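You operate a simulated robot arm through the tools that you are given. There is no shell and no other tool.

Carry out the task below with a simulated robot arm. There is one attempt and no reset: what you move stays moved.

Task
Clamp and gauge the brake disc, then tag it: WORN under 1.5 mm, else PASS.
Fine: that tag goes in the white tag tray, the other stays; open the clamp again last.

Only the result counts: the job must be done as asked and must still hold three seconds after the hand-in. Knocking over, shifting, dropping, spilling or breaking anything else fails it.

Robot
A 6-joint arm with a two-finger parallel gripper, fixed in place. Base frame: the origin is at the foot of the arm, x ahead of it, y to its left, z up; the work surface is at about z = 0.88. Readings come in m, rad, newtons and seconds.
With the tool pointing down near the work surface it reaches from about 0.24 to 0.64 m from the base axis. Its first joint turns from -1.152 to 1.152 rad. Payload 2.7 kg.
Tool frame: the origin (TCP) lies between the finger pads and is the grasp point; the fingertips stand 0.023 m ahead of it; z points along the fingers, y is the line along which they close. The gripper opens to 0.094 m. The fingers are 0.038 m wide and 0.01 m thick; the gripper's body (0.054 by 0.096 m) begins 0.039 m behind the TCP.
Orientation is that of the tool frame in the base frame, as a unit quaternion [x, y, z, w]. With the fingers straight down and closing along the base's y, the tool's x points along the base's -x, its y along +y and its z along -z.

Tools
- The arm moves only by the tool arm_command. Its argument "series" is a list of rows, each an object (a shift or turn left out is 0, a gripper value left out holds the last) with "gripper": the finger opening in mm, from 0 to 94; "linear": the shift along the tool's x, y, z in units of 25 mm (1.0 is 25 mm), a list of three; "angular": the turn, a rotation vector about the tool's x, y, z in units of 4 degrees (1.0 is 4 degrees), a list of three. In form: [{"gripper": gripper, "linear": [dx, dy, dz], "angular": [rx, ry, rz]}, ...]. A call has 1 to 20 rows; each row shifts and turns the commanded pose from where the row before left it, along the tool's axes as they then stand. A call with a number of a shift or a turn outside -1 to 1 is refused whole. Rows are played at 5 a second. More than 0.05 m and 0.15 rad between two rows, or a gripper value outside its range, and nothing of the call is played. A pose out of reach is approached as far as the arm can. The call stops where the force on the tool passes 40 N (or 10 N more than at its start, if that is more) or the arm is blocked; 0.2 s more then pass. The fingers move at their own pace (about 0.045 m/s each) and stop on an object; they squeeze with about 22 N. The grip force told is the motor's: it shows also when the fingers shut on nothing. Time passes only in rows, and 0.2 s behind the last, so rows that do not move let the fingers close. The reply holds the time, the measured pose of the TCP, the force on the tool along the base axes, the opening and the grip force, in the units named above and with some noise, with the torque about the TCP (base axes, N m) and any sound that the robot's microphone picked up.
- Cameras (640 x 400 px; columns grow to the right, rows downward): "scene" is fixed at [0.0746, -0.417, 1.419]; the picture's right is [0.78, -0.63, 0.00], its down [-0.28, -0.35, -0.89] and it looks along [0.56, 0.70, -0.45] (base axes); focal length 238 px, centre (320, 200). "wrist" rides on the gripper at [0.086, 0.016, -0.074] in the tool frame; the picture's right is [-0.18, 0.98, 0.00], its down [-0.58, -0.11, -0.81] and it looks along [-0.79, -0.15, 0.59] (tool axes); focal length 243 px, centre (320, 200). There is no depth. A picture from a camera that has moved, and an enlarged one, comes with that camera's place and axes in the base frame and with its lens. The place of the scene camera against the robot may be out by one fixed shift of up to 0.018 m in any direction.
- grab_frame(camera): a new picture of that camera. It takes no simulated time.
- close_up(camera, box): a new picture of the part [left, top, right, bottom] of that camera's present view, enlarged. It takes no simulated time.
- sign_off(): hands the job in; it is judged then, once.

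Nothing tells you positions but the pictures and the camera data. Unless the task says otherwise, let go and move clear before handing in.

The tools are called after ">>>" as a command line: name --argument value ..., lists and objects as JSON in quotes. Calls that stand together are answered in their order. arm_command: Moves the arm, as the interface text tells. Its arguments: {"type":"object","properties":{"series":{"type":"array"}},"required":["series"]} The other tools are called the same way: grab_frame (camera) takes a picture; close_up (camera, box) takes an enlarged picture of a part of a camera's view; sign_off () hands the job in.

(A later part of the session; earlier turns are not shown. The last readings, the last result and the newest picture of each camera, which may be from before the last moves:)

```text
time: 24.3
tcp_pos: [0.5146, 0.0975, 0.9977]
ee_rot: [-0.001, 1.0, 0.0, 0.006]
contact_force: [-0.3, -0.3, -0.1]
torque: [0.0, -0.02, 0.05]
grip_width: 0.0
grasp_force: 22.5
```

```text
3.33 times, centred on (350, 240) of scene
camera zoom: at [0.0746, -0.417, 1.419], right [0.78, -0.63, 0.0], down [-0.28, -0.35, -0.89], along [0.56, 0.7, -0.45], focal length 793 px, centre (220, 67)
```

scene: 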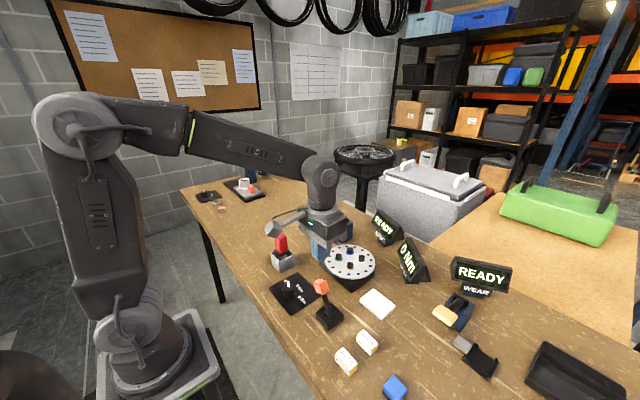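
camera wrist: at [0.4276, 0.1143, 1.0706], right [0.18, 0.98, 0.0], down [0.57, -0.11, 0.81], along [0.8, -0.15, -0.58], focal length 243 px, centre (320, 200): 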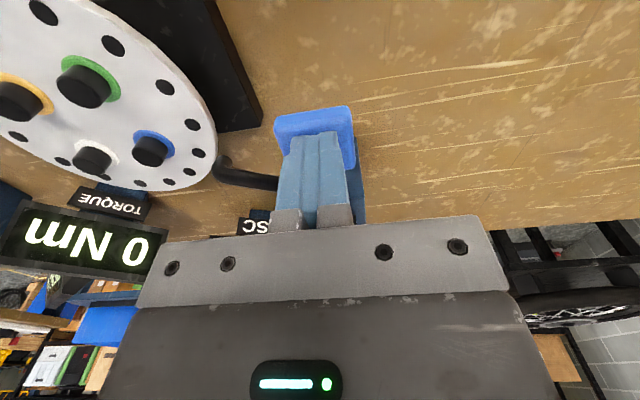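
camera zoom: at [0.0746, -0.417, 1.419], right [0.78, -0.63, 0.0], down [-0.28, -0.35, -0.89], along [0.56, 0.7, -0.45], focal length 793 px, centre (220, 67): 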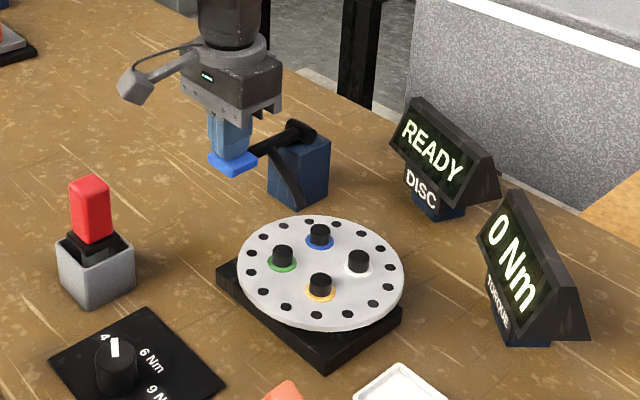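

The blue lever is moving down freely with little force. I'll keep pressing.

>>> arm_command --series '[{"gripper": 0, "linear": [0, 0, 0.1]}, {"linear": [0, 0, 0.1]}, {"linear": [0, 0, 0.1]}, {"linear": [0, 0, 0.1]}, {"linear": [0, 0, 0.1]}, {"linear": [0, 0, 0.1]}, {"linear": [0, 0, 0.1]}, {"linear": [0, 0, 0.1]}, {"linear": [0, 0, 0.1]}, {"linear": [0, 0, 0.1]}]'

>>> grab_frame --camera "wrist"

>>> close_up --camera "scene" --box '[260, 180, 440, 300]'

```text
time: 26.5
tcp_pos: [0.516, 0.0975, 0.9759]
ee_rot: [-0.002, 1.0, 0.0, 0.009]
contact_force: [-17.5, 1.8, 34.6]
torque: [0.09, -0.28, -0.17]
grip_width: 0.0
grasp_force: 22.1
```

```text
taken
camera wrist: at [0.4276, 0.1143, 1.0485], right [0.18, 0.98, 0.0], down [0.57, -0.11, 0.82], along [0.8, -0.14, -0.58], focal length 243 px, centre (320, 200)
```

wrist: 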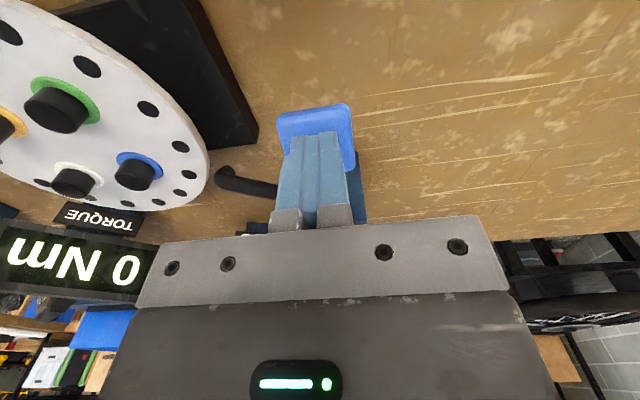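

```text
3.33 times, centred on (350, 240) of scene
camera zoom: at [0.0735, -0.4171, 1.419], right [0.78, -0.63, 0.0], down [-0.28, -0.35, -0.89], along [0.56, 0.7, -0.45], focal length 793 px, centre (220, 67)
```

zoom: 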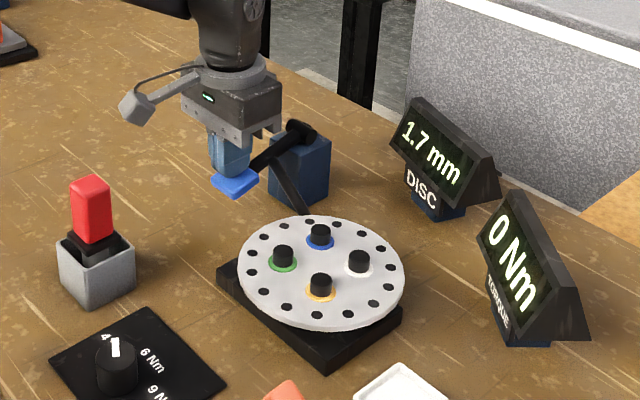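

The gauge has reached its stop and the DISC display has changed. I'll enlarge it to read the value properly.

>>> close_up --camera "scene" --box '[365, 200, 420, 250]'

>>> close_up --camera "scene" --box '[375, 210, 400, 245]'

>>> close_up --camera "scene" --box '[260, 180, 540, 340]'

```text
8.00 times, centred on (392, 225) of scene
camera zoom: at [0.0735, -0.4171, 1.419], right [0.78, -0.63, 0.0], down [-0.28, -0.35, -0.89], along [0.56, 0.7, -0.45], focal length 1903 px, centre (-260, 0)
```

zoom: 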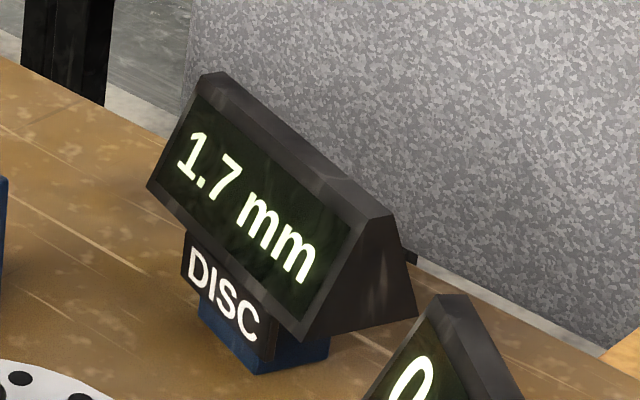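

```text
11.43 times, centred on (388, 228) of scene
camera zoom: at [0.0735, -0.4171, 1.419], right [0.78, -0.63, 0.0], down [-0.28, -0.35, -0.89], along [0.56, 0.7, -0.45], focal length 2719 px, centre (-451, -114)
```

zoom: 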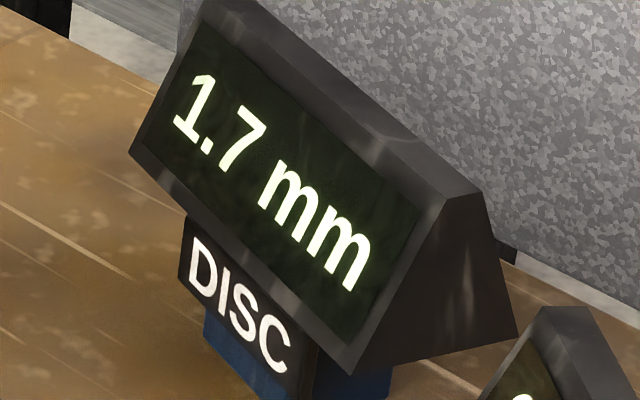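

```text
2.29 times, centred on (400, 260) of scene
camera zoom: at [0.0735, -0.4171, 1.419], right [0.78, -0.63, 0.0], down [-0.28, -0.35, -0.89], along [0.56, 0.7, -0.45], focal length 544 px, centre (137, 63)
```

zoom: 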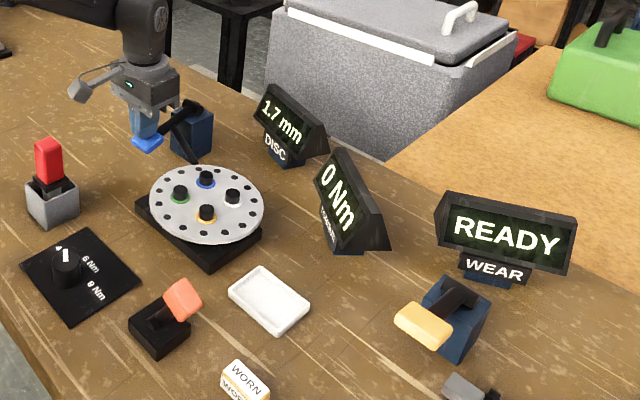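

The reading is 1.7 mm, which is not under 1.5 mm, so the disc gets PASS. I'll ease off the gauge lever and lift away, then check that it returns.

>>> arm_command --series '[{"gripper": 0, "linear": [0, 0, -0.2]}, {"linear": [0, 0, -0.3]}, {"linear": [0, 0, -0.4]}, {"linear": [0, 0, -0.6]}, {"linear": [0, 0, -0.8]}, {"linear": [0, 0, -0.8]}, {"linear": [0, 0, -0.8]}, {"linear": [0, 0, -0.8]}, {}]'

>>> grab_frame --camera "wrist"

>>> close_up --camera "scene" --box '[260, 180, 540, 340]'

>>> close_up --camera "scene" --box '[310, 205, 400, 295]'

```text
time: 28.5
tcp_pos: [0.5142, 0.0962, 1.0893]
ee_rot: [-0.002, 1.0, 0.0, 0.007]
contact_force: [-0.6, 0.1, 0.2]
torque: [0.01, -0.01, -0.02]
grip_width: 0.0002
grasp_force: 21.8
```

```text
taken
camera wrist: at [0.4264, 0.1153, 1.163], right [0.18, 0.98, 0.0], down [0.57, -0.11, 0.81], along [0.8, -0.15, -0.58], focal length 243 px, centre (320, 200)
```

wrist: 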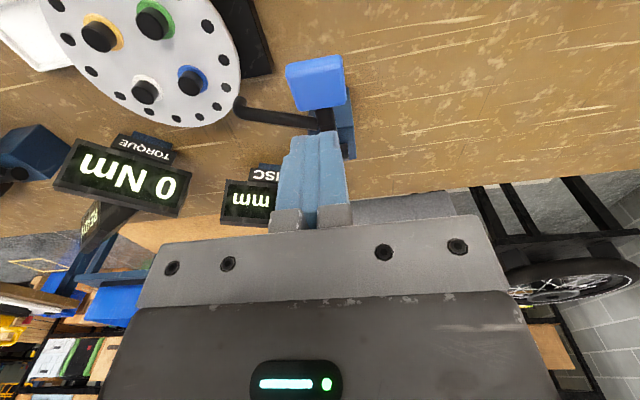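

```text
2.29 times, centred on (400, 260) of scene
camera zoom: at [0.0746, -0.417, 1.419], right [0.78, -0.63, 0.0], down [-0.28, -0.35, -0.89], along [0.56, 0.7, -0.45], focal length 544 px, centre (137, 63)
```

zoom: 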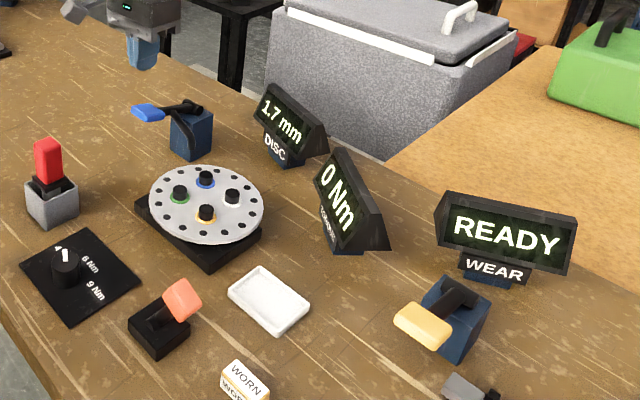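

```text
4.44 times, centred on (355, 250) of scene
camera zoom: at [0.0746, -0.417, 1.419], right [0.78, -0.63, 0.0], down [-0.28, -0.35, -0.89], along [0.56, 0.7, -0.45], focal length 1057 px, centre (164, -22)
```

zoom: 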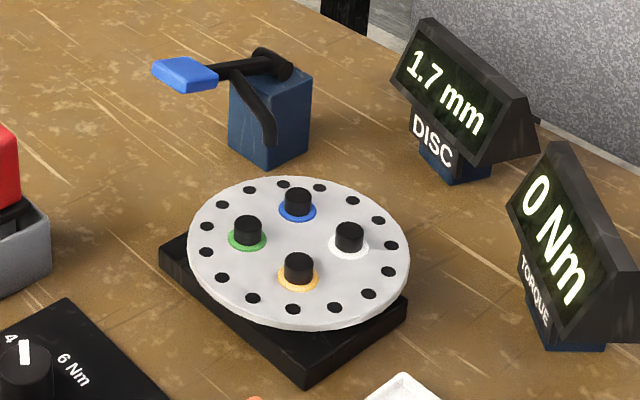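

The gauge lever sprang back and the 1.7 mm reading is held. Now I'll go to the PASS tag near (0.30, -0.233), stopping short and high to measure it precisely.

>>> arm_command --series '[{"gripper": 0, "linear": [0.75, -0.97, 0]}, {"linear": [0.75, -0.97, 0]}, {"linear": [0.75, -0.97, 0]}, {"linear": [0.75, -0.97, 0]}, {"linear": [0.75, -0.97, 0]}, {"linear": [0.75, -0.97, 0]}, {"linear": [0.75, -0.97, 0]}, {"linear": [0.75, -0.97, 0]}, {"linear": [0.75, -0.97, 0]}, {"linear": [0.75, -0.97, 0]}, {"gripper": 62, "linear": [0.75, -0.97, 0]}, {"linear": [0.75, -0.97, 0]}, {"linear": [0.75, -0.97, 0]}, {}, {}]'

>>> grab_frame --camera "wrist"

>>> close_up --camera "scene" --box '[280, 260, 440, 390]'

```text
time: 31.7
tcp_pos: [0.2709, -0.2186, 1.0857]
ee_rot: [-0.002, 1.0, 0.001, 0.007]
contact_force: [0.2, -0.4, -0.5]
torque: [-0.01, -0.02, -0.01]
grip_width: 0.0621
grasp_force: 0.1
```

```text
taken
camera wrist: at [0.1827, -0.2009, 1.16], right [0.18, 0.98, 0.0], down [0.57, -0.11, 0.81], along [0.8, -0.15, -0.58], focal length 243 px, centre (320, 200)
```

wrist: 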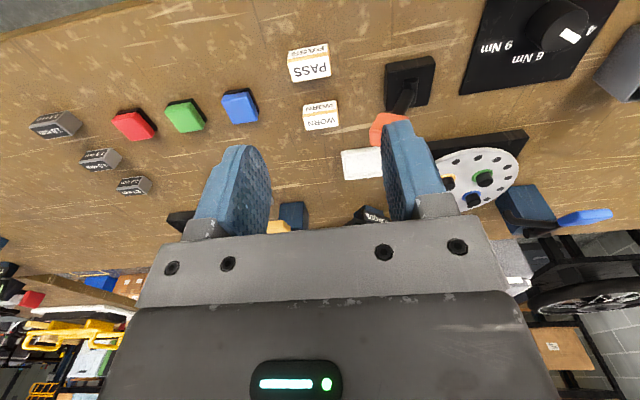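

```text
3.08 times, centred on (360, 325) of scene
camera zoom: at [0.0746, -0.417, 1.419], right [0.78, -0.63, 0.0], down [-0.28, -0.35, -0.89], along [0.56, 0.7, -0.45], focal length 732 px, centre (197, -185)
```

zoom: 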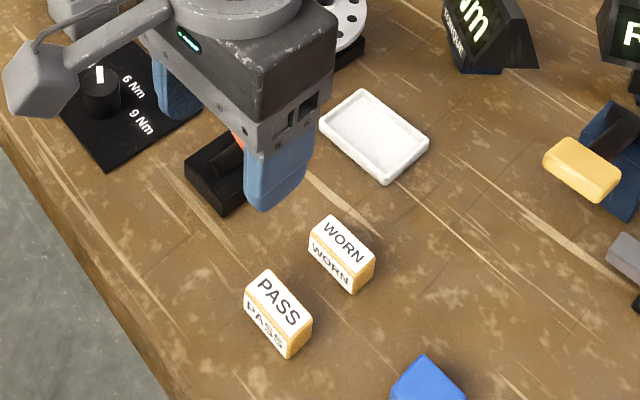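

>>> close_up --camera "wrist" --box '[260, 20, 370, 140]'

>>> close_up --camera "wrist" --box '[330, 40, 470, 190]'

```text
3.33 times, centred on (315, 80) of wrist
camera zoom: at [0.1827, -0.2009, 1.16], right [0.18, 0.98, 0.0], down [0.57, -0.11, 0.81], along [0.8, -0.15, -0.58], focal length 809 px, centre (337, 600)
```

zoom: 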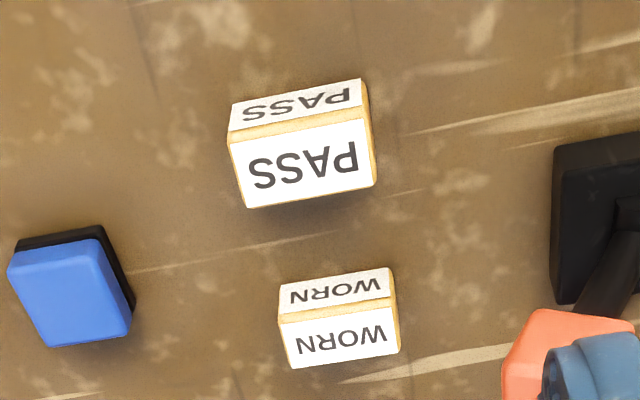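

```text
2.67 times, centred on (400, 115) of wrist
camera zoom: at [0.1827, -0.2009, 1.16], right [0.18, 0.98, 0.0], down [0.57, -0.11, 0.81], along [0.8, -0.15, -0.58], focal length 647 px, centre (107, 427)
```

zoom: 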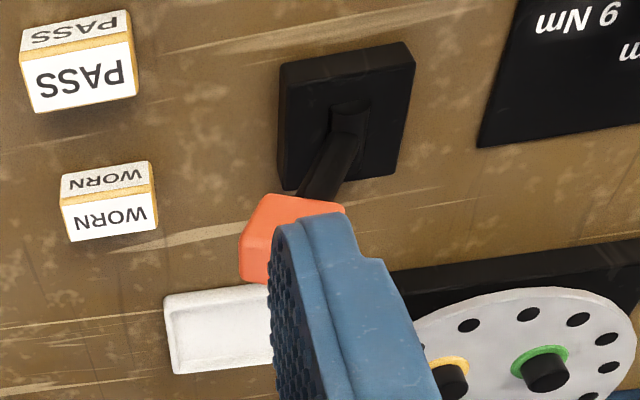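

PASS measures about 0.02 × 0.042 m, centred at (0.3046, -0.2334) with its top near 0.905. I'll grip it slightly off-centre in x to stay clear of the thrown orange knob, and descend in stages.

>>> arm_command --series '[{"gripper": 62, "linear": [-0.44, -0.3, 0], "angular": [0, 0.2, 0]}, {"linear": [-0.44, -0.29, 0]}, {"linear": [0, 0, 0.8]}, {"linear": [0, 0, 0.8]}, {"linear": [0, 0, 0.8]}, {"linear": [0, 0, 0.8]}, {"linear": [0, 0, 0.8]}, {}]'

>>> grab_frame --camera "wrist"

>>> close_up --camera "scene" --box '[280, 260, 440, 390]'

```text
time: 33.5
tcp_pos: [0.2933, -0.232, 0.9868]
ee_rot: [-0.002, 1.0, 0.0, -0.001]
contact_force: [0.2, 0.4, 0.4]
torque: [-0.02, 0.0, -0.01]
grip_width: 0.0618
grasp_force: 0.1
```

```text
taken
camera wrist: at [0.2057, -0.214, 1.0614], right [0.18, 0.98, 0.0], down [0.58, -0.11, 0.81], along [0.79, -0.15, -0.59], focal length 243 px, centre (320, 200)
```

wrist: 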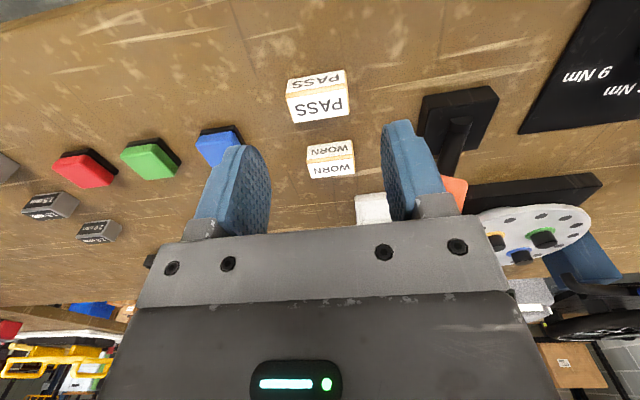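

```text
3.08 times, centred on (360, 325) of scene
camera zoom: at [0.0747, -0.417, 1.419], right [0.78, -0.63, 0.0], down [-0.28, -0.35, -0.89], along [0.56, 0.7, -0.45], focal length 732 px, centre (197, -185)
```

zoom: 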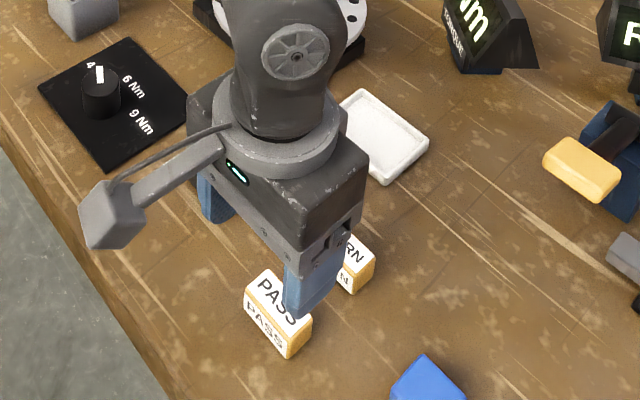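

The tag lies centred between the fingers. I'll descend the rest of the way with a check before closing.

>>> arm_command --series '[{"gripper": 62, "linear": [0, 0, 0.7]}, {"linear": [0, 0, 0.7]}, {"linear": [0, 0, 0.6]}, {"linear": [0, 0, 0.5]}, {"linear": [0, 0, 0.33]}, {}]'

>>> grab_frame --camera "wrist"

>>> close_up --camera "scene" --box '[280, 260, 440, 390]'

```text
time: 34.9
tcp_pos: [0.292, -0.2312, 0.9162]
ee_rot: [-0.002, 1.0, -0.001, 0.0]
contact_force: [-0.2, 0.8, 0.1]
torque: [0.02, -0.04, -0.01]
grip_width: 0.0621
grasp_force: 0.0
```

```text
taken
camera wrist: at [0.2055, -0.2149, 0.9905], right [0.18, 0.98, 0.0], down [0.58, -0.11, 0.81], along [0.79, -0.15, -0.59], focal length 243 px, centre (320, 200)
```

wrist: 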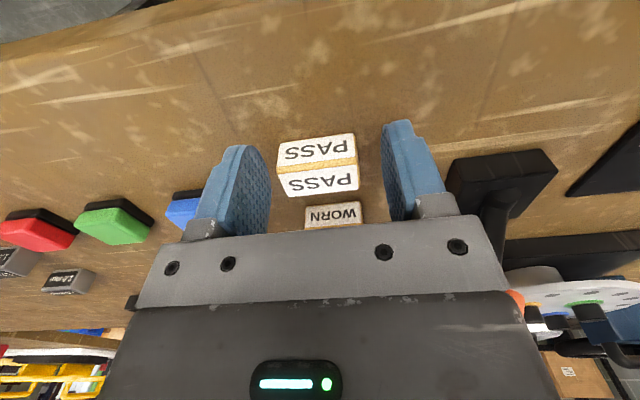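

```text
3.08 times, centred on (360, 325) of scene
camera zoom: at [0.0747, -0.417, 1.419], right [0.78, -0.63, 0.0], down [-0.28, -0.35, -0.89], along [0.56, 0.7, -0.45], focal length 732 px, centre (197, -185)
```

zoom: 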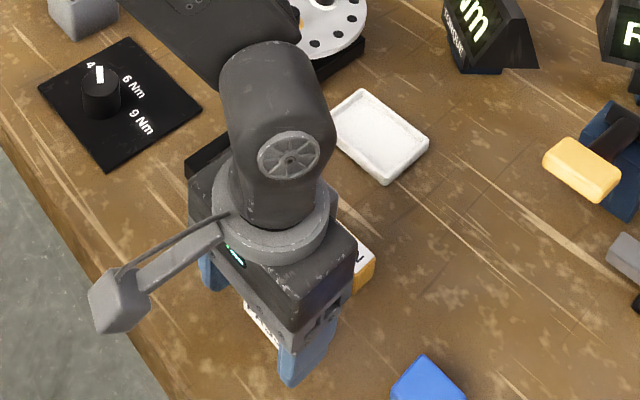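

The tag is between the fingers with nothing touching. I'll close on it.

>>> arm_command --series '[{"gripper": 20}, {}, {}, {}, {}]'

>>> grab_frame --camera "wrist"

```text
time: 36.1
tcp_pos: [0.2924, -0.2316, 0.9163]
ee_rot: [-0.001, 1.0, 0.0, 0.0]
contact_force: [-0.9, 0.4, -0.3]
torque: [0.03, 0.0, -0.01]
grip_width: 0.043
grasp_force: 22.0
```

```text
taken
camera wrist: at [0.2056, -0.2149, 0.9907], right [0.18, 0.98, 0.0], down [0.58, -0.11, 0.81], along [0.79, -0.15, -0.59], focal length 243 px, centre (320, 200)
```

wrist: 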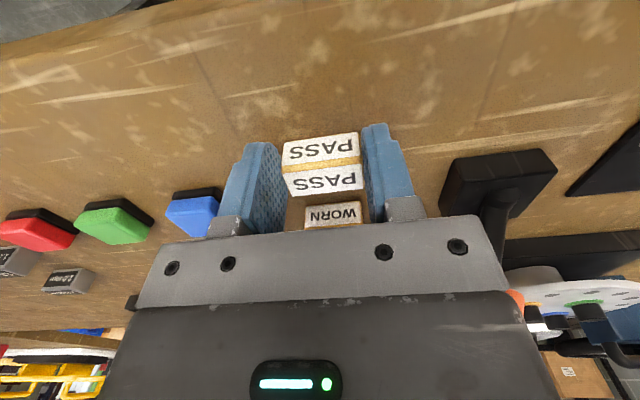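

The PASS tag is gripped at 43 mm. I'll lift it straight up and check that it's held.

>>> arm_command --series '[{"gripper": 20, "linear": [0, 0, -0.3]}, {"linear": [0, 0, -0.5]}, {"linear": [0, 0, -0.7]}, {"linear": [0, 0, -0.8]}, {"linear": [0, 0, -0.8]}, {"linear": [0, 0, -0.8]}, {"linear": [0, 0, -0.8]}, {"linear": [0, 0, -0.8]}, {"linear": [0, 0, -0.7]}, {}]'

>>> grab_frame --camera "wrist"

>>> close_up --camera "scene" --box '[260, 180, 440, 390]'

```text
time: 38.3
tcp_pos: [0.2936, -0.2317, 1.0719]
ee_rot: [0.0, 1.0, 0.0, -0.001]
contact_force: [-0.2, -0.1, -0.3]
torque: [-0.02, 0.02, -0.01]
grip_width: 0.0429
grasp_force: 22.2
```

```text
taken
camera wrist: at [0.2062, -0.2144, 1.146], right [0.18, 0.98, 0.0], down [0.58, -0.11, 0.81], along [0.79, -0.15, -0.59], focal length 243 px, centre (320, 200)
```

wrist: 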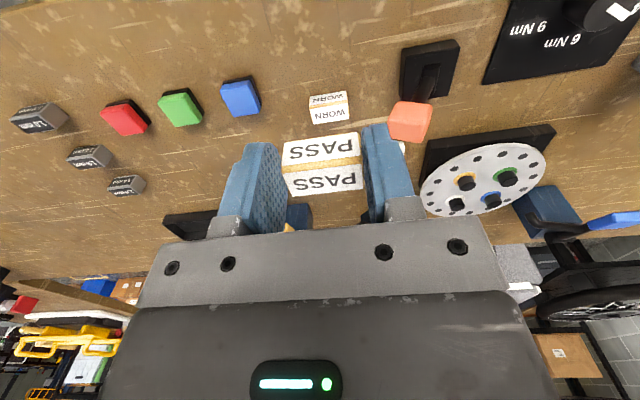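

```text
1.90 times, centred on (350, 285) of scene
camera zoom: at [0.0746, -0.417, 1.419], right [0.78, -0.63, 0.0], down [-0.28, -0.35, -0.89], along [0.56, 0.7, -0.45], focal length 453 px, centre (263, 38)
```

zoom: 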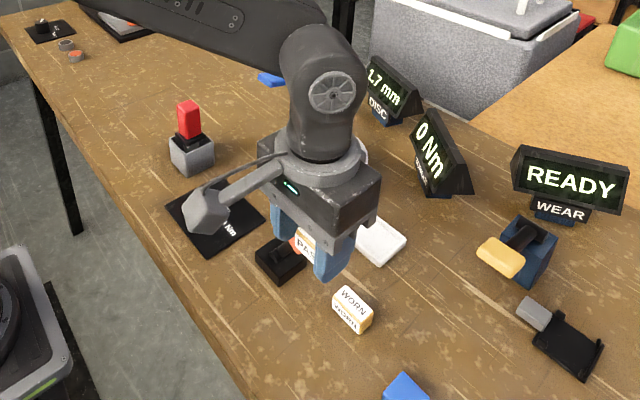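

The tag is held and the WORN tag was not disturbed. I'll carry it at this height to above the tray, centred near (0.470, -0.178).

>>> arm_command --series '[{"gripper": 20, "linear": [-0.5, 0.2, 0]}, {"linear": [-0.85, 0.28, 0]}, {"linear": [-0.9, 0.3, 0]}, {"linear": [-0.9, 0.3, 0]}, {"linear": [-0.9, 0.3, 0]}, {"linear": [-0.9, 0.3, 0]}, {"linear": [-0.9, 0.29, 0]}, {"linear": [-0.5, 0.15, 0]}, {"linear": [-0.25, 0.05, 0]}, {}]'

>>> grab_frame --camera "wrist"

>>> close_up --camera "scene" --box '[300, 210, 460, 360]'

```text
time: 40.5
tcp_pos: [0.4573, -0.179, 1.0704]
ee_rot: [-0.001, 1.0, 0.0, -0.001]
contact_force: [0.5, 0.3, 0.1]
torque: [0.01, 0.01, -0.01]
grip_width: 0.0428
grasp_force: 22.3
```

```text
taken
camera wrist: at [0.3709, -0.1609, 1.145], right [0.18, 0.98, 0.0], down [0.58, -0.11, 0.81], along [0.79, -0.15, -0.59], focal length 243 px, centre (320, 200)
```

wrist: 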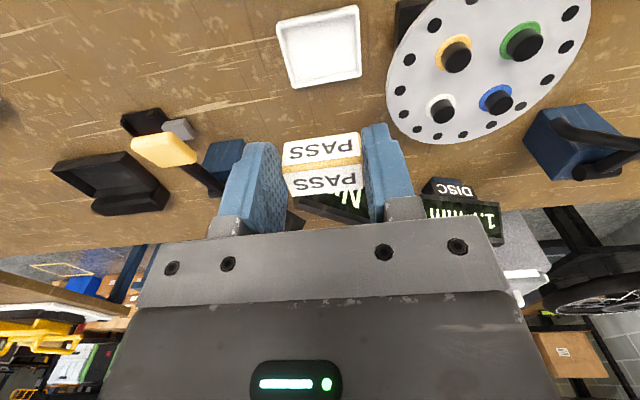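

```text
2.67 times, centred on (380, 285) of scene
camera zoom: at [0.0747, -0.417, 1.419], right [0.78, -0.63, 0.0], down [-0.28, -0.35, -0.89], along [0.56, 0.7, -0.45], focal length 634 px, centre (160, -27)
```

zoom: 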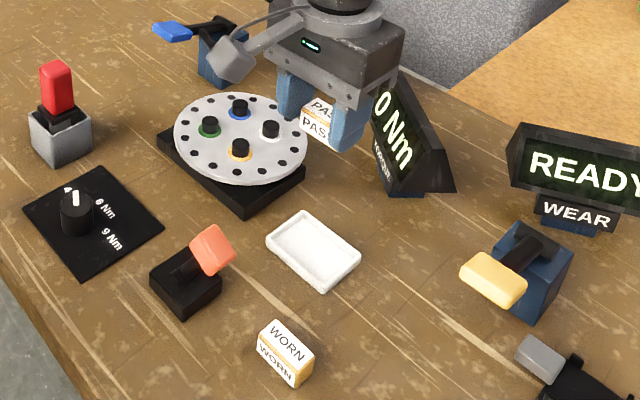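

The tag is above the tray. I'll zoom in on the tray to judge its wall height before lowering.

>>> close_up --camera "scene" --box '[355, 280, 400, 325]'

>>> close_up --camera "wrist" --box '[260, 0, 380, 100]'

```text
8.89 times, centred on (378, 302) of scene
camera zoom: at [0.0747, -0.417, 1.419], right [0.78, -0.63, 0.0], down [-0.28, -0.35, -0.89], along [0.56, 0.7, -0.45], focal length 2115 px, centre (-191, -711)
```

zoom: 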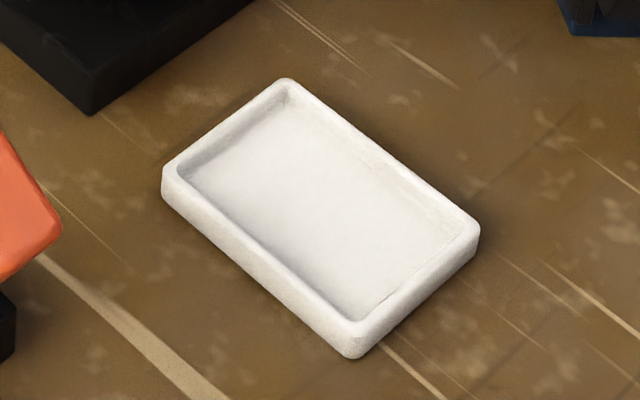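

```text
4.00 times, centred on (320, 50) of wrist
camera zoom: at [0.3709, -0.1609, 1.145], right [0.18, 0.98, 0.0], down [0.58, -0.11, 0.81], along [0.79, -0.15, -0.59], focal length 970 px, centre (320, 800)
```

zoom: 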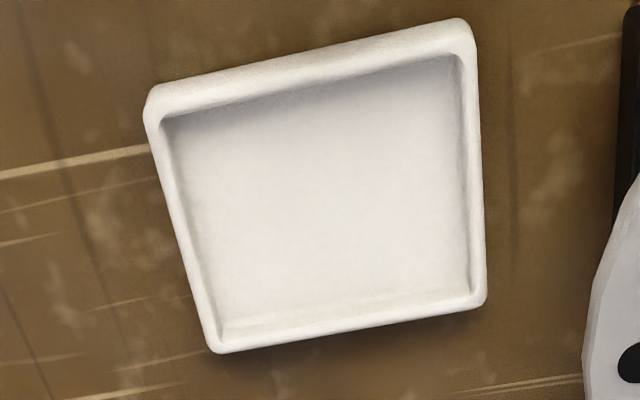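

The tray's walls are about 12 mm high (top near 0.892) with the floor near 0.884. My fingertips are 13 mm above the tag's bottom, so they stay above the walls. I'll lower slowly.

>>> arm_command --series '[{"gripper": 20, "linear": [-0.1, 0, 0.6]}, {"linear": [0, 0, 0.8]}, {"linear": [0, 0, 0.8]}, {"linear": [0, 0, 0.8]}, {"linear": [0, 0, 0.8]}, {"linear": [0, 0, 0.7]}, {"linear": [0, 0, 0.5]}, {"linear": [0, 0, 0.4]}, {}]'

>>> grab_frame --camera "wrist"

>>> close_up --camera "scene" --box '[300, 230, 440, 340]'

```text
time: 42.5
tcp_pos: [0.4602, -0.18, 0.9347]
ee_rot: [-0.001, 1.0, 0.0, 0.0]
contact_force: [0.4, -0.2, -0.1]
torque: [0.0, -0.01, 0.03]
grip_width: 0.043
grasp_force: 22.2
```

```text
taken
camera wrist: at [0.3731, -0.1614, 1.0095], right [0.18, 0.98, 0.0], down [0.58, -0.11, 0.81], along [0.79, -0.15, -0.59], focal length 243 px, centre (320, 200)
```

wrist: 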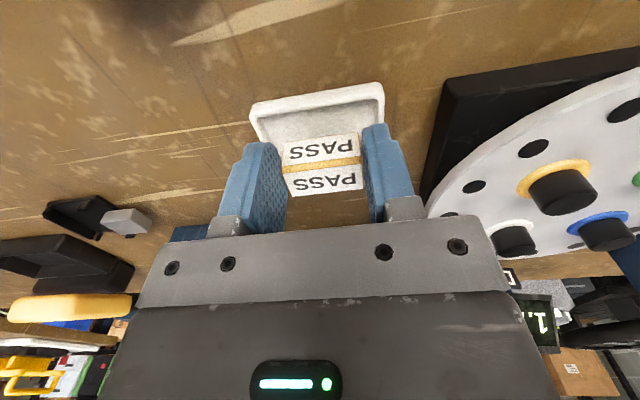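

```text
3.64 times, centred on (370, 285) of scene
camera zoom: at [0.0747, -0.417, 1.419], right [0.78, -0.63, 0.0], down [-0.28, -0.35, -0.89], along [0.56, 0.7, -0.45], focal length 865 px, centre (138, -109)
```

zoom: 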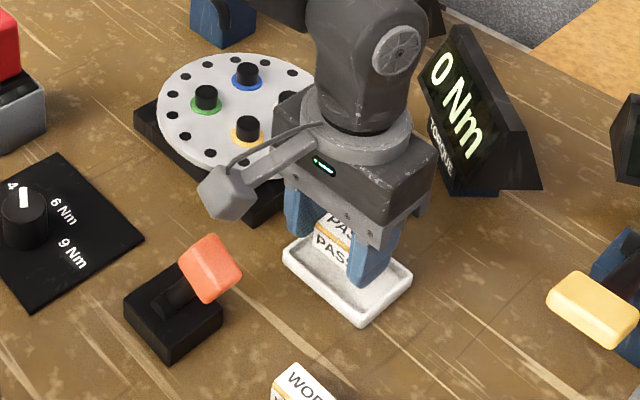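

The tag is centred over the tray floor. I'll lower the last 13 mm slowly.

>>> arm_command --series '[{"gripper": 20, "linear": [0, 0, 0.2]}, {"linear": [0, 0, 0.15]}, {"linear": [0, 0, 0.1]}, {"linear": [0, 0, 0.05]}, {}]'

>>> grab_frame --camera "wrist"

>>> close_up --camera "scene" --box '[340, 260, 420, 330]'

```text
time: 43.7
tcp_pos: [0.4609, -0.1779, 0.9236]
ee_rot: [-0.001, 1.0, 0.001, -0.002]
contact_force: [-0.2, -0.3, -1.0]
torque: [-0.01, 0.01, -0.01]
grip_width: 0.0429
grasp_force: 22.3
```

```text
taken
camera wrist: at [0.3739, -0.1604, 0.9978], right [0.18, 0.98, 0.0], down [0.58, -0.11, 0.81], along [0.79, -0.15, -0.59], focal length 243 px, centre (320, 200)
```

wrist: 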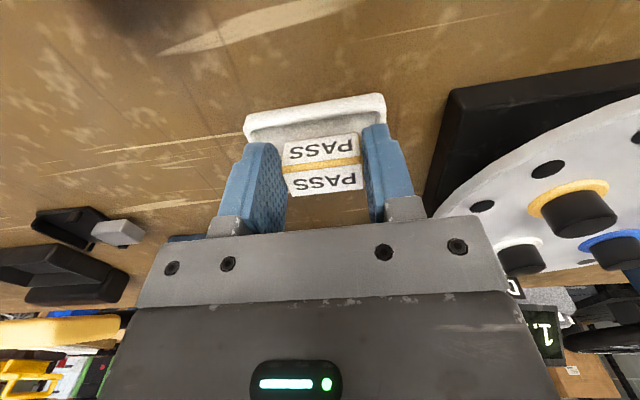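

```text
5.71 times, centred on (380, 295) of scene
camera zoom: at [0.0747, -0.417, 1.419], right [0.78, -0.63, 0.0], down [-0.28, -0.35, -0.89], along [0.56, 0.7, -0.45], focal length 1359 px, centre (-23, -343)
```

zoom: 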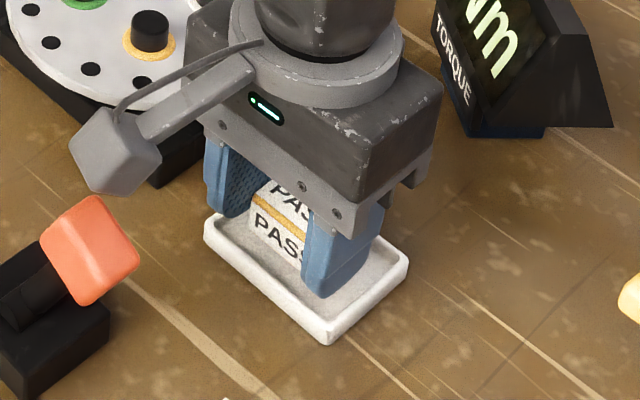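

The tag is about 3 mm above the tray floor. I'll take two tiny steps more, feeling for contact.

>>> arm_command --series '[{"gripper": 20, "linear": [0, 0, 0.05]}, {"linear": [0, 0, 0.04]}, {}]'

```text
time: 44.5
tcp_pos: [0.4601, -0.1768, 0.9202]
ee_rot: [-0.003, 1.0, 0.0, -0.002]
contact_force: [-0.7, 0.3, 2.8]
torque: [0.01, 0.02, 0.03]
grip_width: 0.0428
grasp_force: 21.9
```

There is light contact (about 3 N), so the tag is resting on the floor. I'll open just enough to free it, then check.

>>> arm_command --series '[{"gripper": 46}, {"gripper": 50}, {"gripper": 54}, {}]'

>>> grab_frame --camera "wrist"

>>> close_up --camera "scene" --box '[340, 260, 420, 330]'

```text
time: 45.5
tcp_pos: [0.4604, -0.1782, 0.9196]
ee_rot: [0.0, 1.0, 0.0, -0.001]
contact_force: [1.2, 0.7, -0.1]
torque: [-0.01, -0.01, -0.02]
grip_width: 0.0537
grasp_force: 0.1
```

```text
taken
camera wrist: at [0.3735, -0.1604, 0.9953], right [0.18, 0.98, 0.0], down [0.58, -0.11, 0.81], along [0.79, -0.15, -0.59], focal length 243 px, centre (320, 200)
```

wrist: 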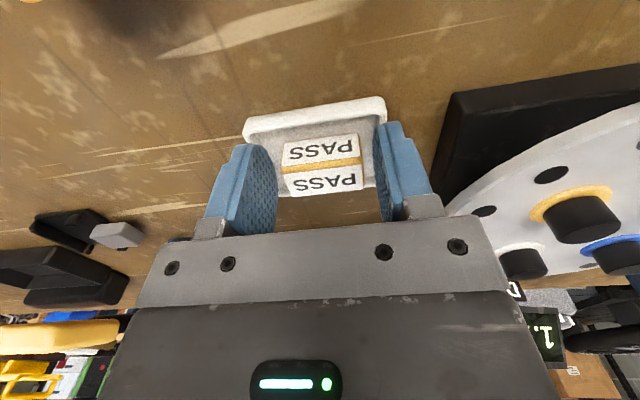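

```text
5.71 times, centred on (380, 295) of scene
camera zoom: at [0.0746, -0.417, 1.419], right [0.78, -0.63, 0.0], down [-0.28, -0.35, -0.89], along [0.56, 0.7, -0.45], focal length 1359 px, centre (-23, -343)
```

zoom: 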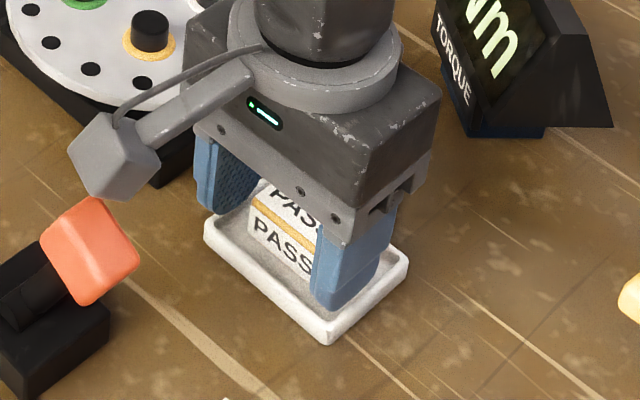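

The tag is free and upright in the tray. I'll lift straight up, clear of everything.

>>> arm_command --series '[{"gripper": 54, "linear": [0, 0, -0.3]}, {"linear": [0, 0, -0.5]}, {"linear": [0, 0, -0.8]}, {"linear": [0, 0, -0.9]}, {"linear": [0, 0, -0.9]}, {"linear": [0, 0, -0.9]}, {"linear": [0, 0, -0.9]}, {"linear": [0, 0, -0.9]}, {}]'

>>> grab_frame --camera "wrist"

>>> close_up --camera "scene" --box '[260, 200, 460, 360]'

```text
time: 47.5
tcp_pos: [0.4602, -0.178, 1.0743]
ee_rot: [0.0, 1.0, 0.0, -0.001]
contact_force: [-0.4, -0.5, 0.4]
torque: [-0.03, -0.01, 0.0]
grip_width: 0.0542
grasp_force: 0.2
```

```text
taken
camera wrist: at [0.373, -0.161, 1.1483], right [0.18, 0.98, 0.0], down [0.58, -0.11, 0.81], along [0.79, -0.15, -0.59], focal length 243 px, centre (320, 200)
```

wrist: 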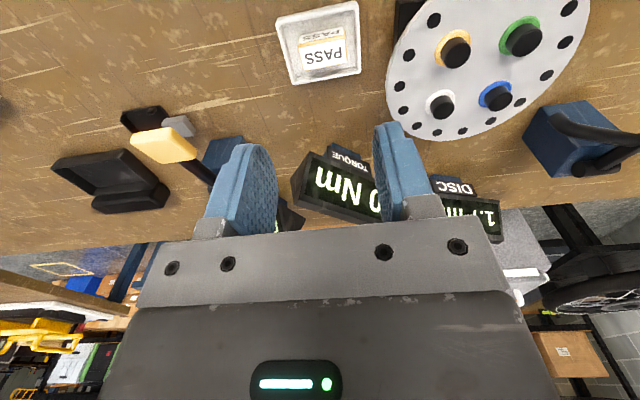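

```text
2.50 times, centred on (360, 280) of scene
camera zoom: at [0.0746, -0.417, 1.419], right [0.78, -0.63, 0.0], down [-0.28, -0.35, -0.89], along [0.56, 0.7, -0.45], focal length 595 px, centre (220, 0)
```

zoom: 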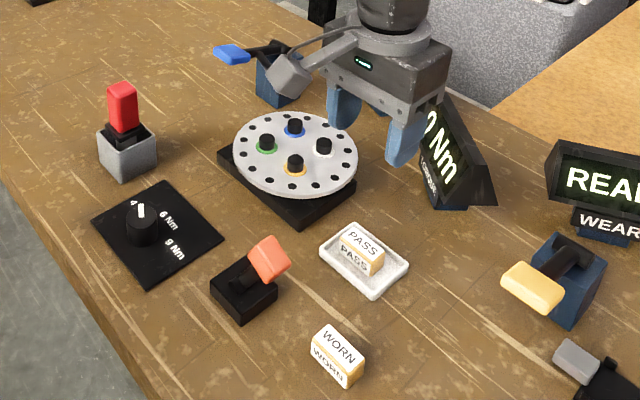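

PASS sits squarely in the tray and WORN is still in its place. Last step is to open the clamp: I'll close the fingers and come down on the -y side of the orange knob, at about y = -0.213.

>>> arm_command --series '[{"gripper": 0, "linear": [0.9, -0.28, 0]}, {"linear": [0.9, -0.28, 0]}, {"linear": [0.9, -0.28, 0]}, {"linear": [0.95, -0.28, 0]}, {"linear": [0.95, -0.28, 0]}, {}, {"linear": [0, 0, 0.8]}, {"linear": [0, 0, 0.8]}, {"linear": [0, 0, 0.8]}, {"linear": [0, 0, 0.6]}, {"linear": [0, 0, 0.4]}, {}]'

>>> grab_frame --camera "wrist"

>>> close_up --camera "scene" --box '[260, 210, 420, 360]'

```text
time: 50.1
tcp_pos: [0.3462, -0.2124, 0.9888]
ee_rot: [-0.003, 1.0, 0.0, -0.001]
contact_force: [0.6, 0.3, 0.8]
torque: [0.0, -0.01, 0.02]
grip_width: 0.0
grasp_force: 21.8
```

```text
taken
camera wrist: at [0.2596, -0.1948, 1.0637], right [0.18, 0.98, 0.0], down [0.58, -0.11, 0.81], along [0.79, -0.15, -0.59], focal length 243 px, centre (320, 200)
```

wrist: 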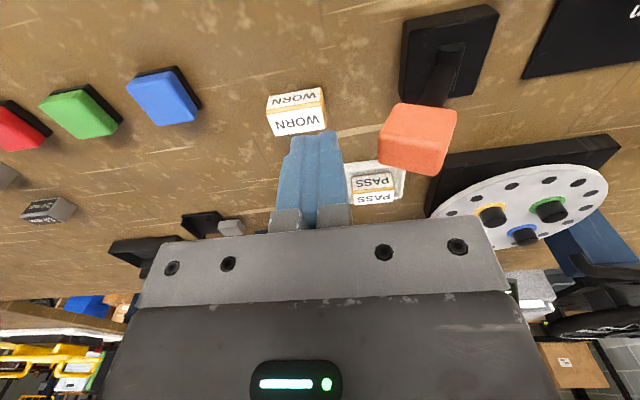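

```text
2.67 times, centred on (340, 285) of scene
camera zoom: at [0.0747, -0.417, 1.419], right [0.78, -0.63, 0.0], down [-0.28, -0.35, -0.89], along [0.56, 0.7, -0.45], focal length 634 px, centre (267, -27)
```

zoom: 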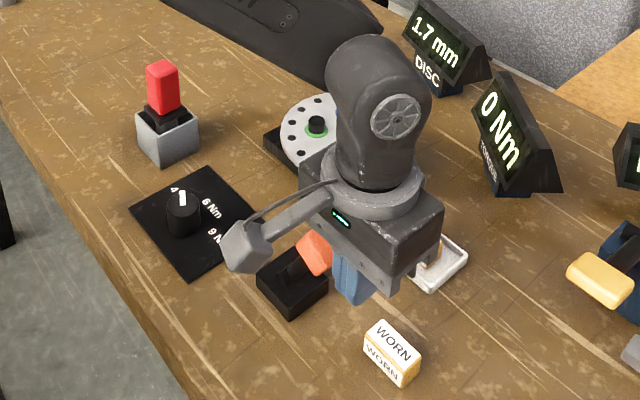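

The fingers are beside the knob on its -y side, above the WORN tag. I'll lower 5 mm for better contact and push slowly toward +y.

>>> arm_command --series '[{"gripper": 0, "linear": [0, 0.3, 0.2]}, {"linear": [0, 0.3, 0]}, {"linear": [0, 0.1, 0]}, {"linear": [0, 0.1, 0]}, {"linear": [0, 0.1, 0]}, {"linear": [0, 0.1, 0]}, {"linear": [0, 0.1, 0]}, {"linear": [0, 0.1, 0]}, {"linear": [0, 0.1, 0]}, {"linear": [0, 0.1, 0]}, {"linear": [0, 0.1, 0]}, {"linear": [0, 0.1, 0]}, {"linear": [0, 0.1, 0]}, {"linear": [0, 0.1, 0]}, {"linear": [0, 0.1, 0]}, {"linear": [0, 0.1, 0]}]'

>>> grab_frame --camera "wrist"

>>> close_up --camera "scene" --box '[260, 210, 420, 360]'

```text
time: 53.5
tcp_pos: [0.3467, -0.1657, 0.9865]
ee_rot: [-0.002, 1.0, -0.003, 0.002]
contact_force: [-4.9, -3.1, 7.2]
torque: [0.11, 0.05, 0.02]
grip_width: 0.0001
grasp_force: 21.6
stopped in row 16: the force on the tool passed its limit at 42 N (the readings are from after the stop); the commanded pose is now the measured one
```

```text
taken
camera wrist: at [0.2584, -0.1474, 1.0606], right [0.18, 0.98, 0.0], down [0.58, -0.1, 0.81], along [0.8, -0.15, -0.59], focal length 243 px, centre (320, 200)
```

wrist: 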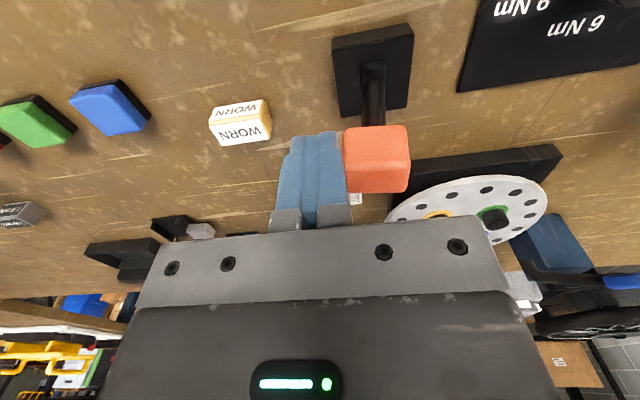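

```text
2.67 times, centred on (340, 285) of scene
camera zoom: at [0.0745, -0.417, 1.419], right [0.78, -0.63, 0.0], down [-0.28, -0.35, -0.89], along [0.56, 0.7, -0.45], focal length 634 px, centre (267, -27)
```

zoom: 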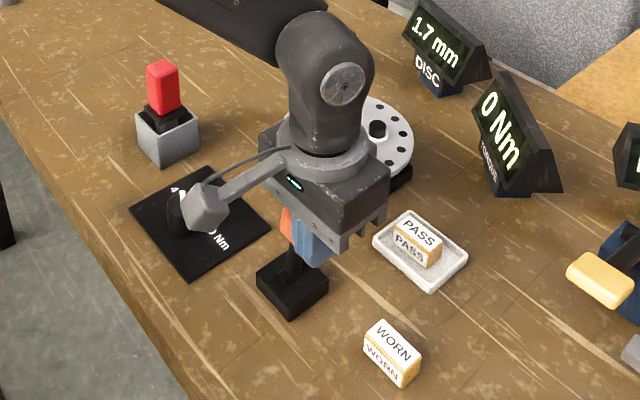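

The lever is at about vertical, where its resistance peaks. I'll continue even more slowly, slightly higher for leverage.

>>> arm_command --series '[{"gripper": 0, "linear": [0, 0, -0.2]}, {"linear": [0, 0.06, 0]}, {"linear": [0, 0.06, 0]}, {"linear": [0, 0.06, 0]}, {"linear": [0, 0.06, 0]}, {"linear": [0, 0.06, 0]}, {"linear": [0, 0.06, 0]}, {"linear": [0, 0.06, 0]}, {"linear": [0, 0.06, 0]}, {"linear": [0, 0.06, 0]}, {"linear": [0, 0.06, 0]}, {"linear": [0, 0.06, 0]}, {"linear": [0, 0.06, 0]}]'

>>> grab_frame --camera "wrist"

>>> close_up --camera "scene" --box '[260, 210, 420, 360]'

```text
time: 56.3
tcp_pos: [0.3469, -0.1471, 0.9911]
ee_rot: [-0.001, 1.0, -0.001, 0.001]
contact_force: [0.0, -0.1, 0.3]
torque: [0.0, 0.0, -0.02]
grip_width: 0.0
grasp_force: 22.3
```

```text
taken
camera wrist: at [0.2588, -0.1289, 1.0649], right [0.18, 0.98, 0.0], down [0.58, -0.1, 0.81], along [0.8, -0.15, -0.59], focal length 243 px, centre (320, 200)
```

wrist: 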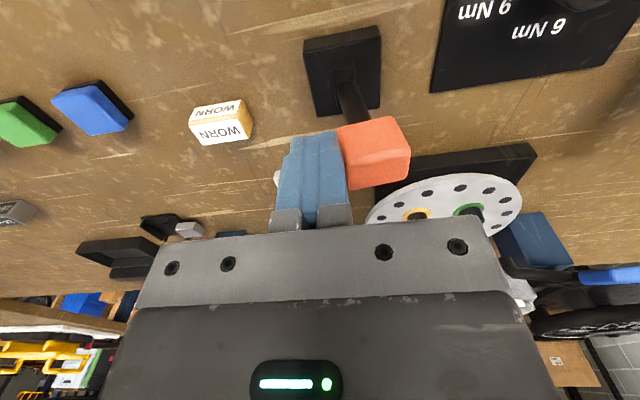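

```text
2.67 times, centred on (340, 285) of scene
camera zoom: at [0.0747, -0.417, 1.419], right [0.78, -0.63, 0.0], down [-0.28, -0.35, -0.89], along [0.56, 0.7, -0.45], focal length 634 px, centre (267, -27)
```

zoom: 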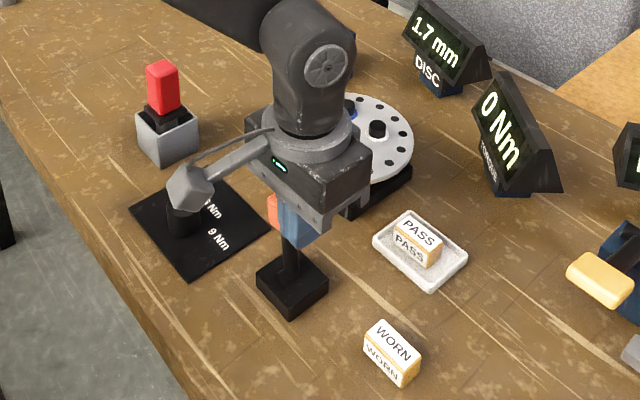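

The lever is past vertical toward +y and moving easily. I'll continue to its end stop.

>>> arm_command --series '[{"gripper": 0, "linear": [0, 0.08, 0.02]}, {"linear": [0, 0.08, 0.02]}, {"linear": [0, 0.08, 0.02]}, {"linear": [0, 0.08, 0.02]}, {"linear": [0, 0.08, 0.02]}, {"linear": [0, 0.08, 0.02]}, {"linear": [0, 0.08, 0.02]}, {"linear": [0, 0.08, 0.02]}, {"linear": [0, 0.08, 0.02]}, {"linear": [0, 0.08, 0.02]}, {"linear": [0, 0.08, 0.02]}, {"linear": [0, 0.08, 0.02]}, {"linear": [0, 0.08, 0.02]}, {"linear": [0, 0.08, 0.02]}, {"linear": [0, 0.08, 0.02]}, {"linear": [0, 0.08, 0.02]}]'

>>> grab_frame --camera "wrist"

>>> close_up --camera "scene" --box '[260, 210, 420, 360]'

```text
time: 59.3
tcp_pos: [0.3459, -0.1244, 0.9852]
ee_rot: [-0.002, 1.0, -0.007, 0.004]
contact_force: [-2.6, -14.7, 3.5]
torque: [-0.3, 0.06, -0.04]
grip_width: 0.0
grasp_force: 22.1
stopped in row 15: the force on the tool passed its limit at 43 N (the readings are from after the stop); the commanded pose is now the measured one
```

```text
taken
camera wrist: at [0.2586, -0.1057, 1.0596], right [0.18, 0.98, -0.01], down [0.58, -0.1, 0.81], along [0.8, -0.15, -0.58], focal length 243 px, centre (320, 200)
```

wrist: 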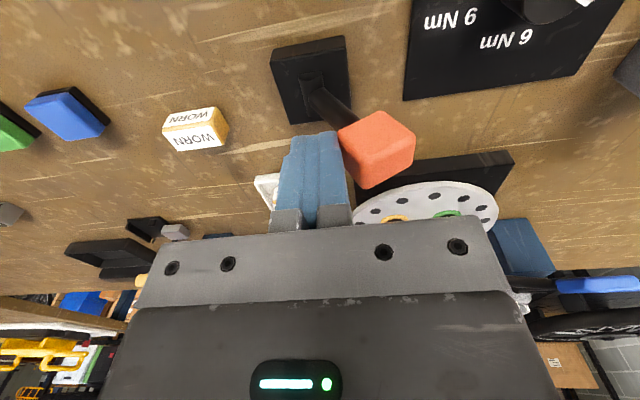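

```text
2.67 times, centred on (340, 285) of scene
camera zoom: at [0.0745, -0.4174, 1.4188], right [0.78, -0.63, 0.0], down [-0.28, -0.35, -0.89], along [0.56, 0.7, -0.45], focal length 634 px, centre (267, -27)
```

zoom: 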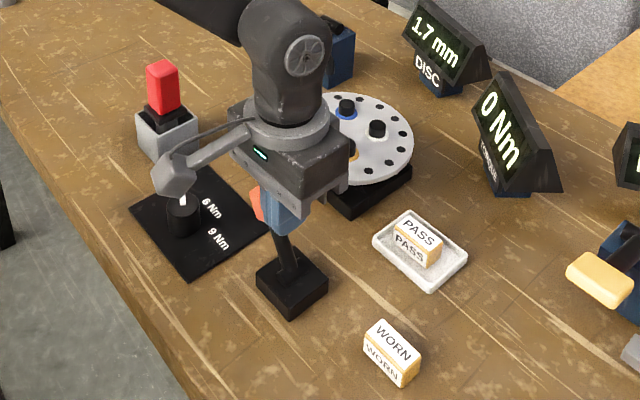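

It hit the end stop at the expected place. I'll back off, lift clear and compare the lever with its starting position.

>>> arm_command --series '[{"gripper": 0, "linear": [0, -0.4, 0]}, {"linear": [0, -0.6, -0.5]}, {"linear": [0, -0.6, -0.9]}, {"linear": [0, -0.6, -0.9]}, {"linear": [0.3, -0.8, -0.9]}, {"linear": [0.6, -0.8, -0.9]}, {"linear": [0.6, -0.8, -0.9]}, {"linear": [0.6, -0.5, -0.9]}, {}]'

>>> grab_frame --camera "scene"

>>> close_up --camera "scene" --box '[290, 265, 360, 335]'

>>> close_up --camera "scene" --box '[260, 180, 540, 390]'

>>> grab_frame --camera "wrist"

```text
time: 61.3
tcp_pos: [0.2934, -0.2487, 1.1342]
ee_rot: [-0.002, 1.0, -0.005, 0.003]
contact_force: [-0.9, 0.4, -0.1]
torque: [0.05, 0.0, -0.03]
grip_width: 0.0001
grasp_force: 21.5
```

```text
taken
```

scene: 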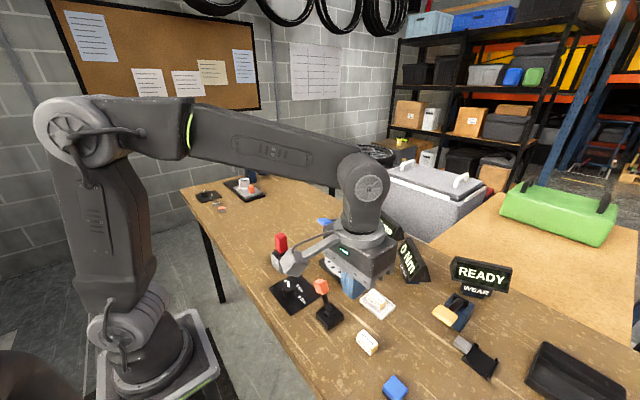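

```text
5.71 times, centred on (325, 300) of scene
camera zoom: at [0.0746, -0.417, 1.419], right [0.78, -0.63, 0.0], down [-0.28, -0.35, -0.89], along [0.56, 0.7, -0.45], focal length 1359 px, centre (291, -371)
```

zoom: 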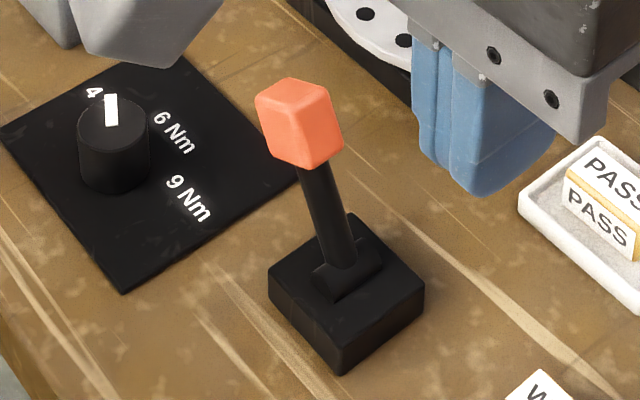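

```text
1.90 times, centred on (400, 285) of scene
camera zoom: at [0.0746, -0.417, 1.419], right [0.78, -0.63, 0.0], down [-0.28, -0.35, -0.89], along [0.56, 0.7, -0.45], focal length 453 px, centre (168, 38)
```

zoom: 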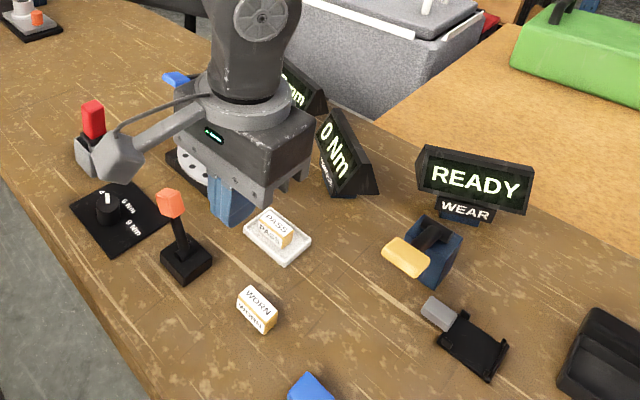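

```text
taken
camera wrist: at [0.2059, -0.2312, 1.2083], right [0.18, 0.98, -0.01], down [0.58, -0.1, 0.81], along [0.8, -0.15, -0.59], focal length 243 px, centre (320, 200)
```

wrist: 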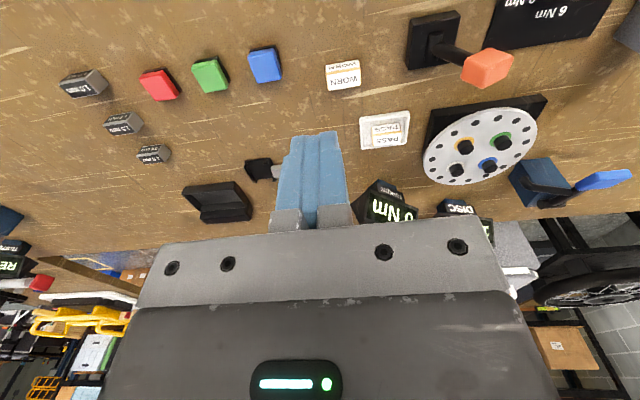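

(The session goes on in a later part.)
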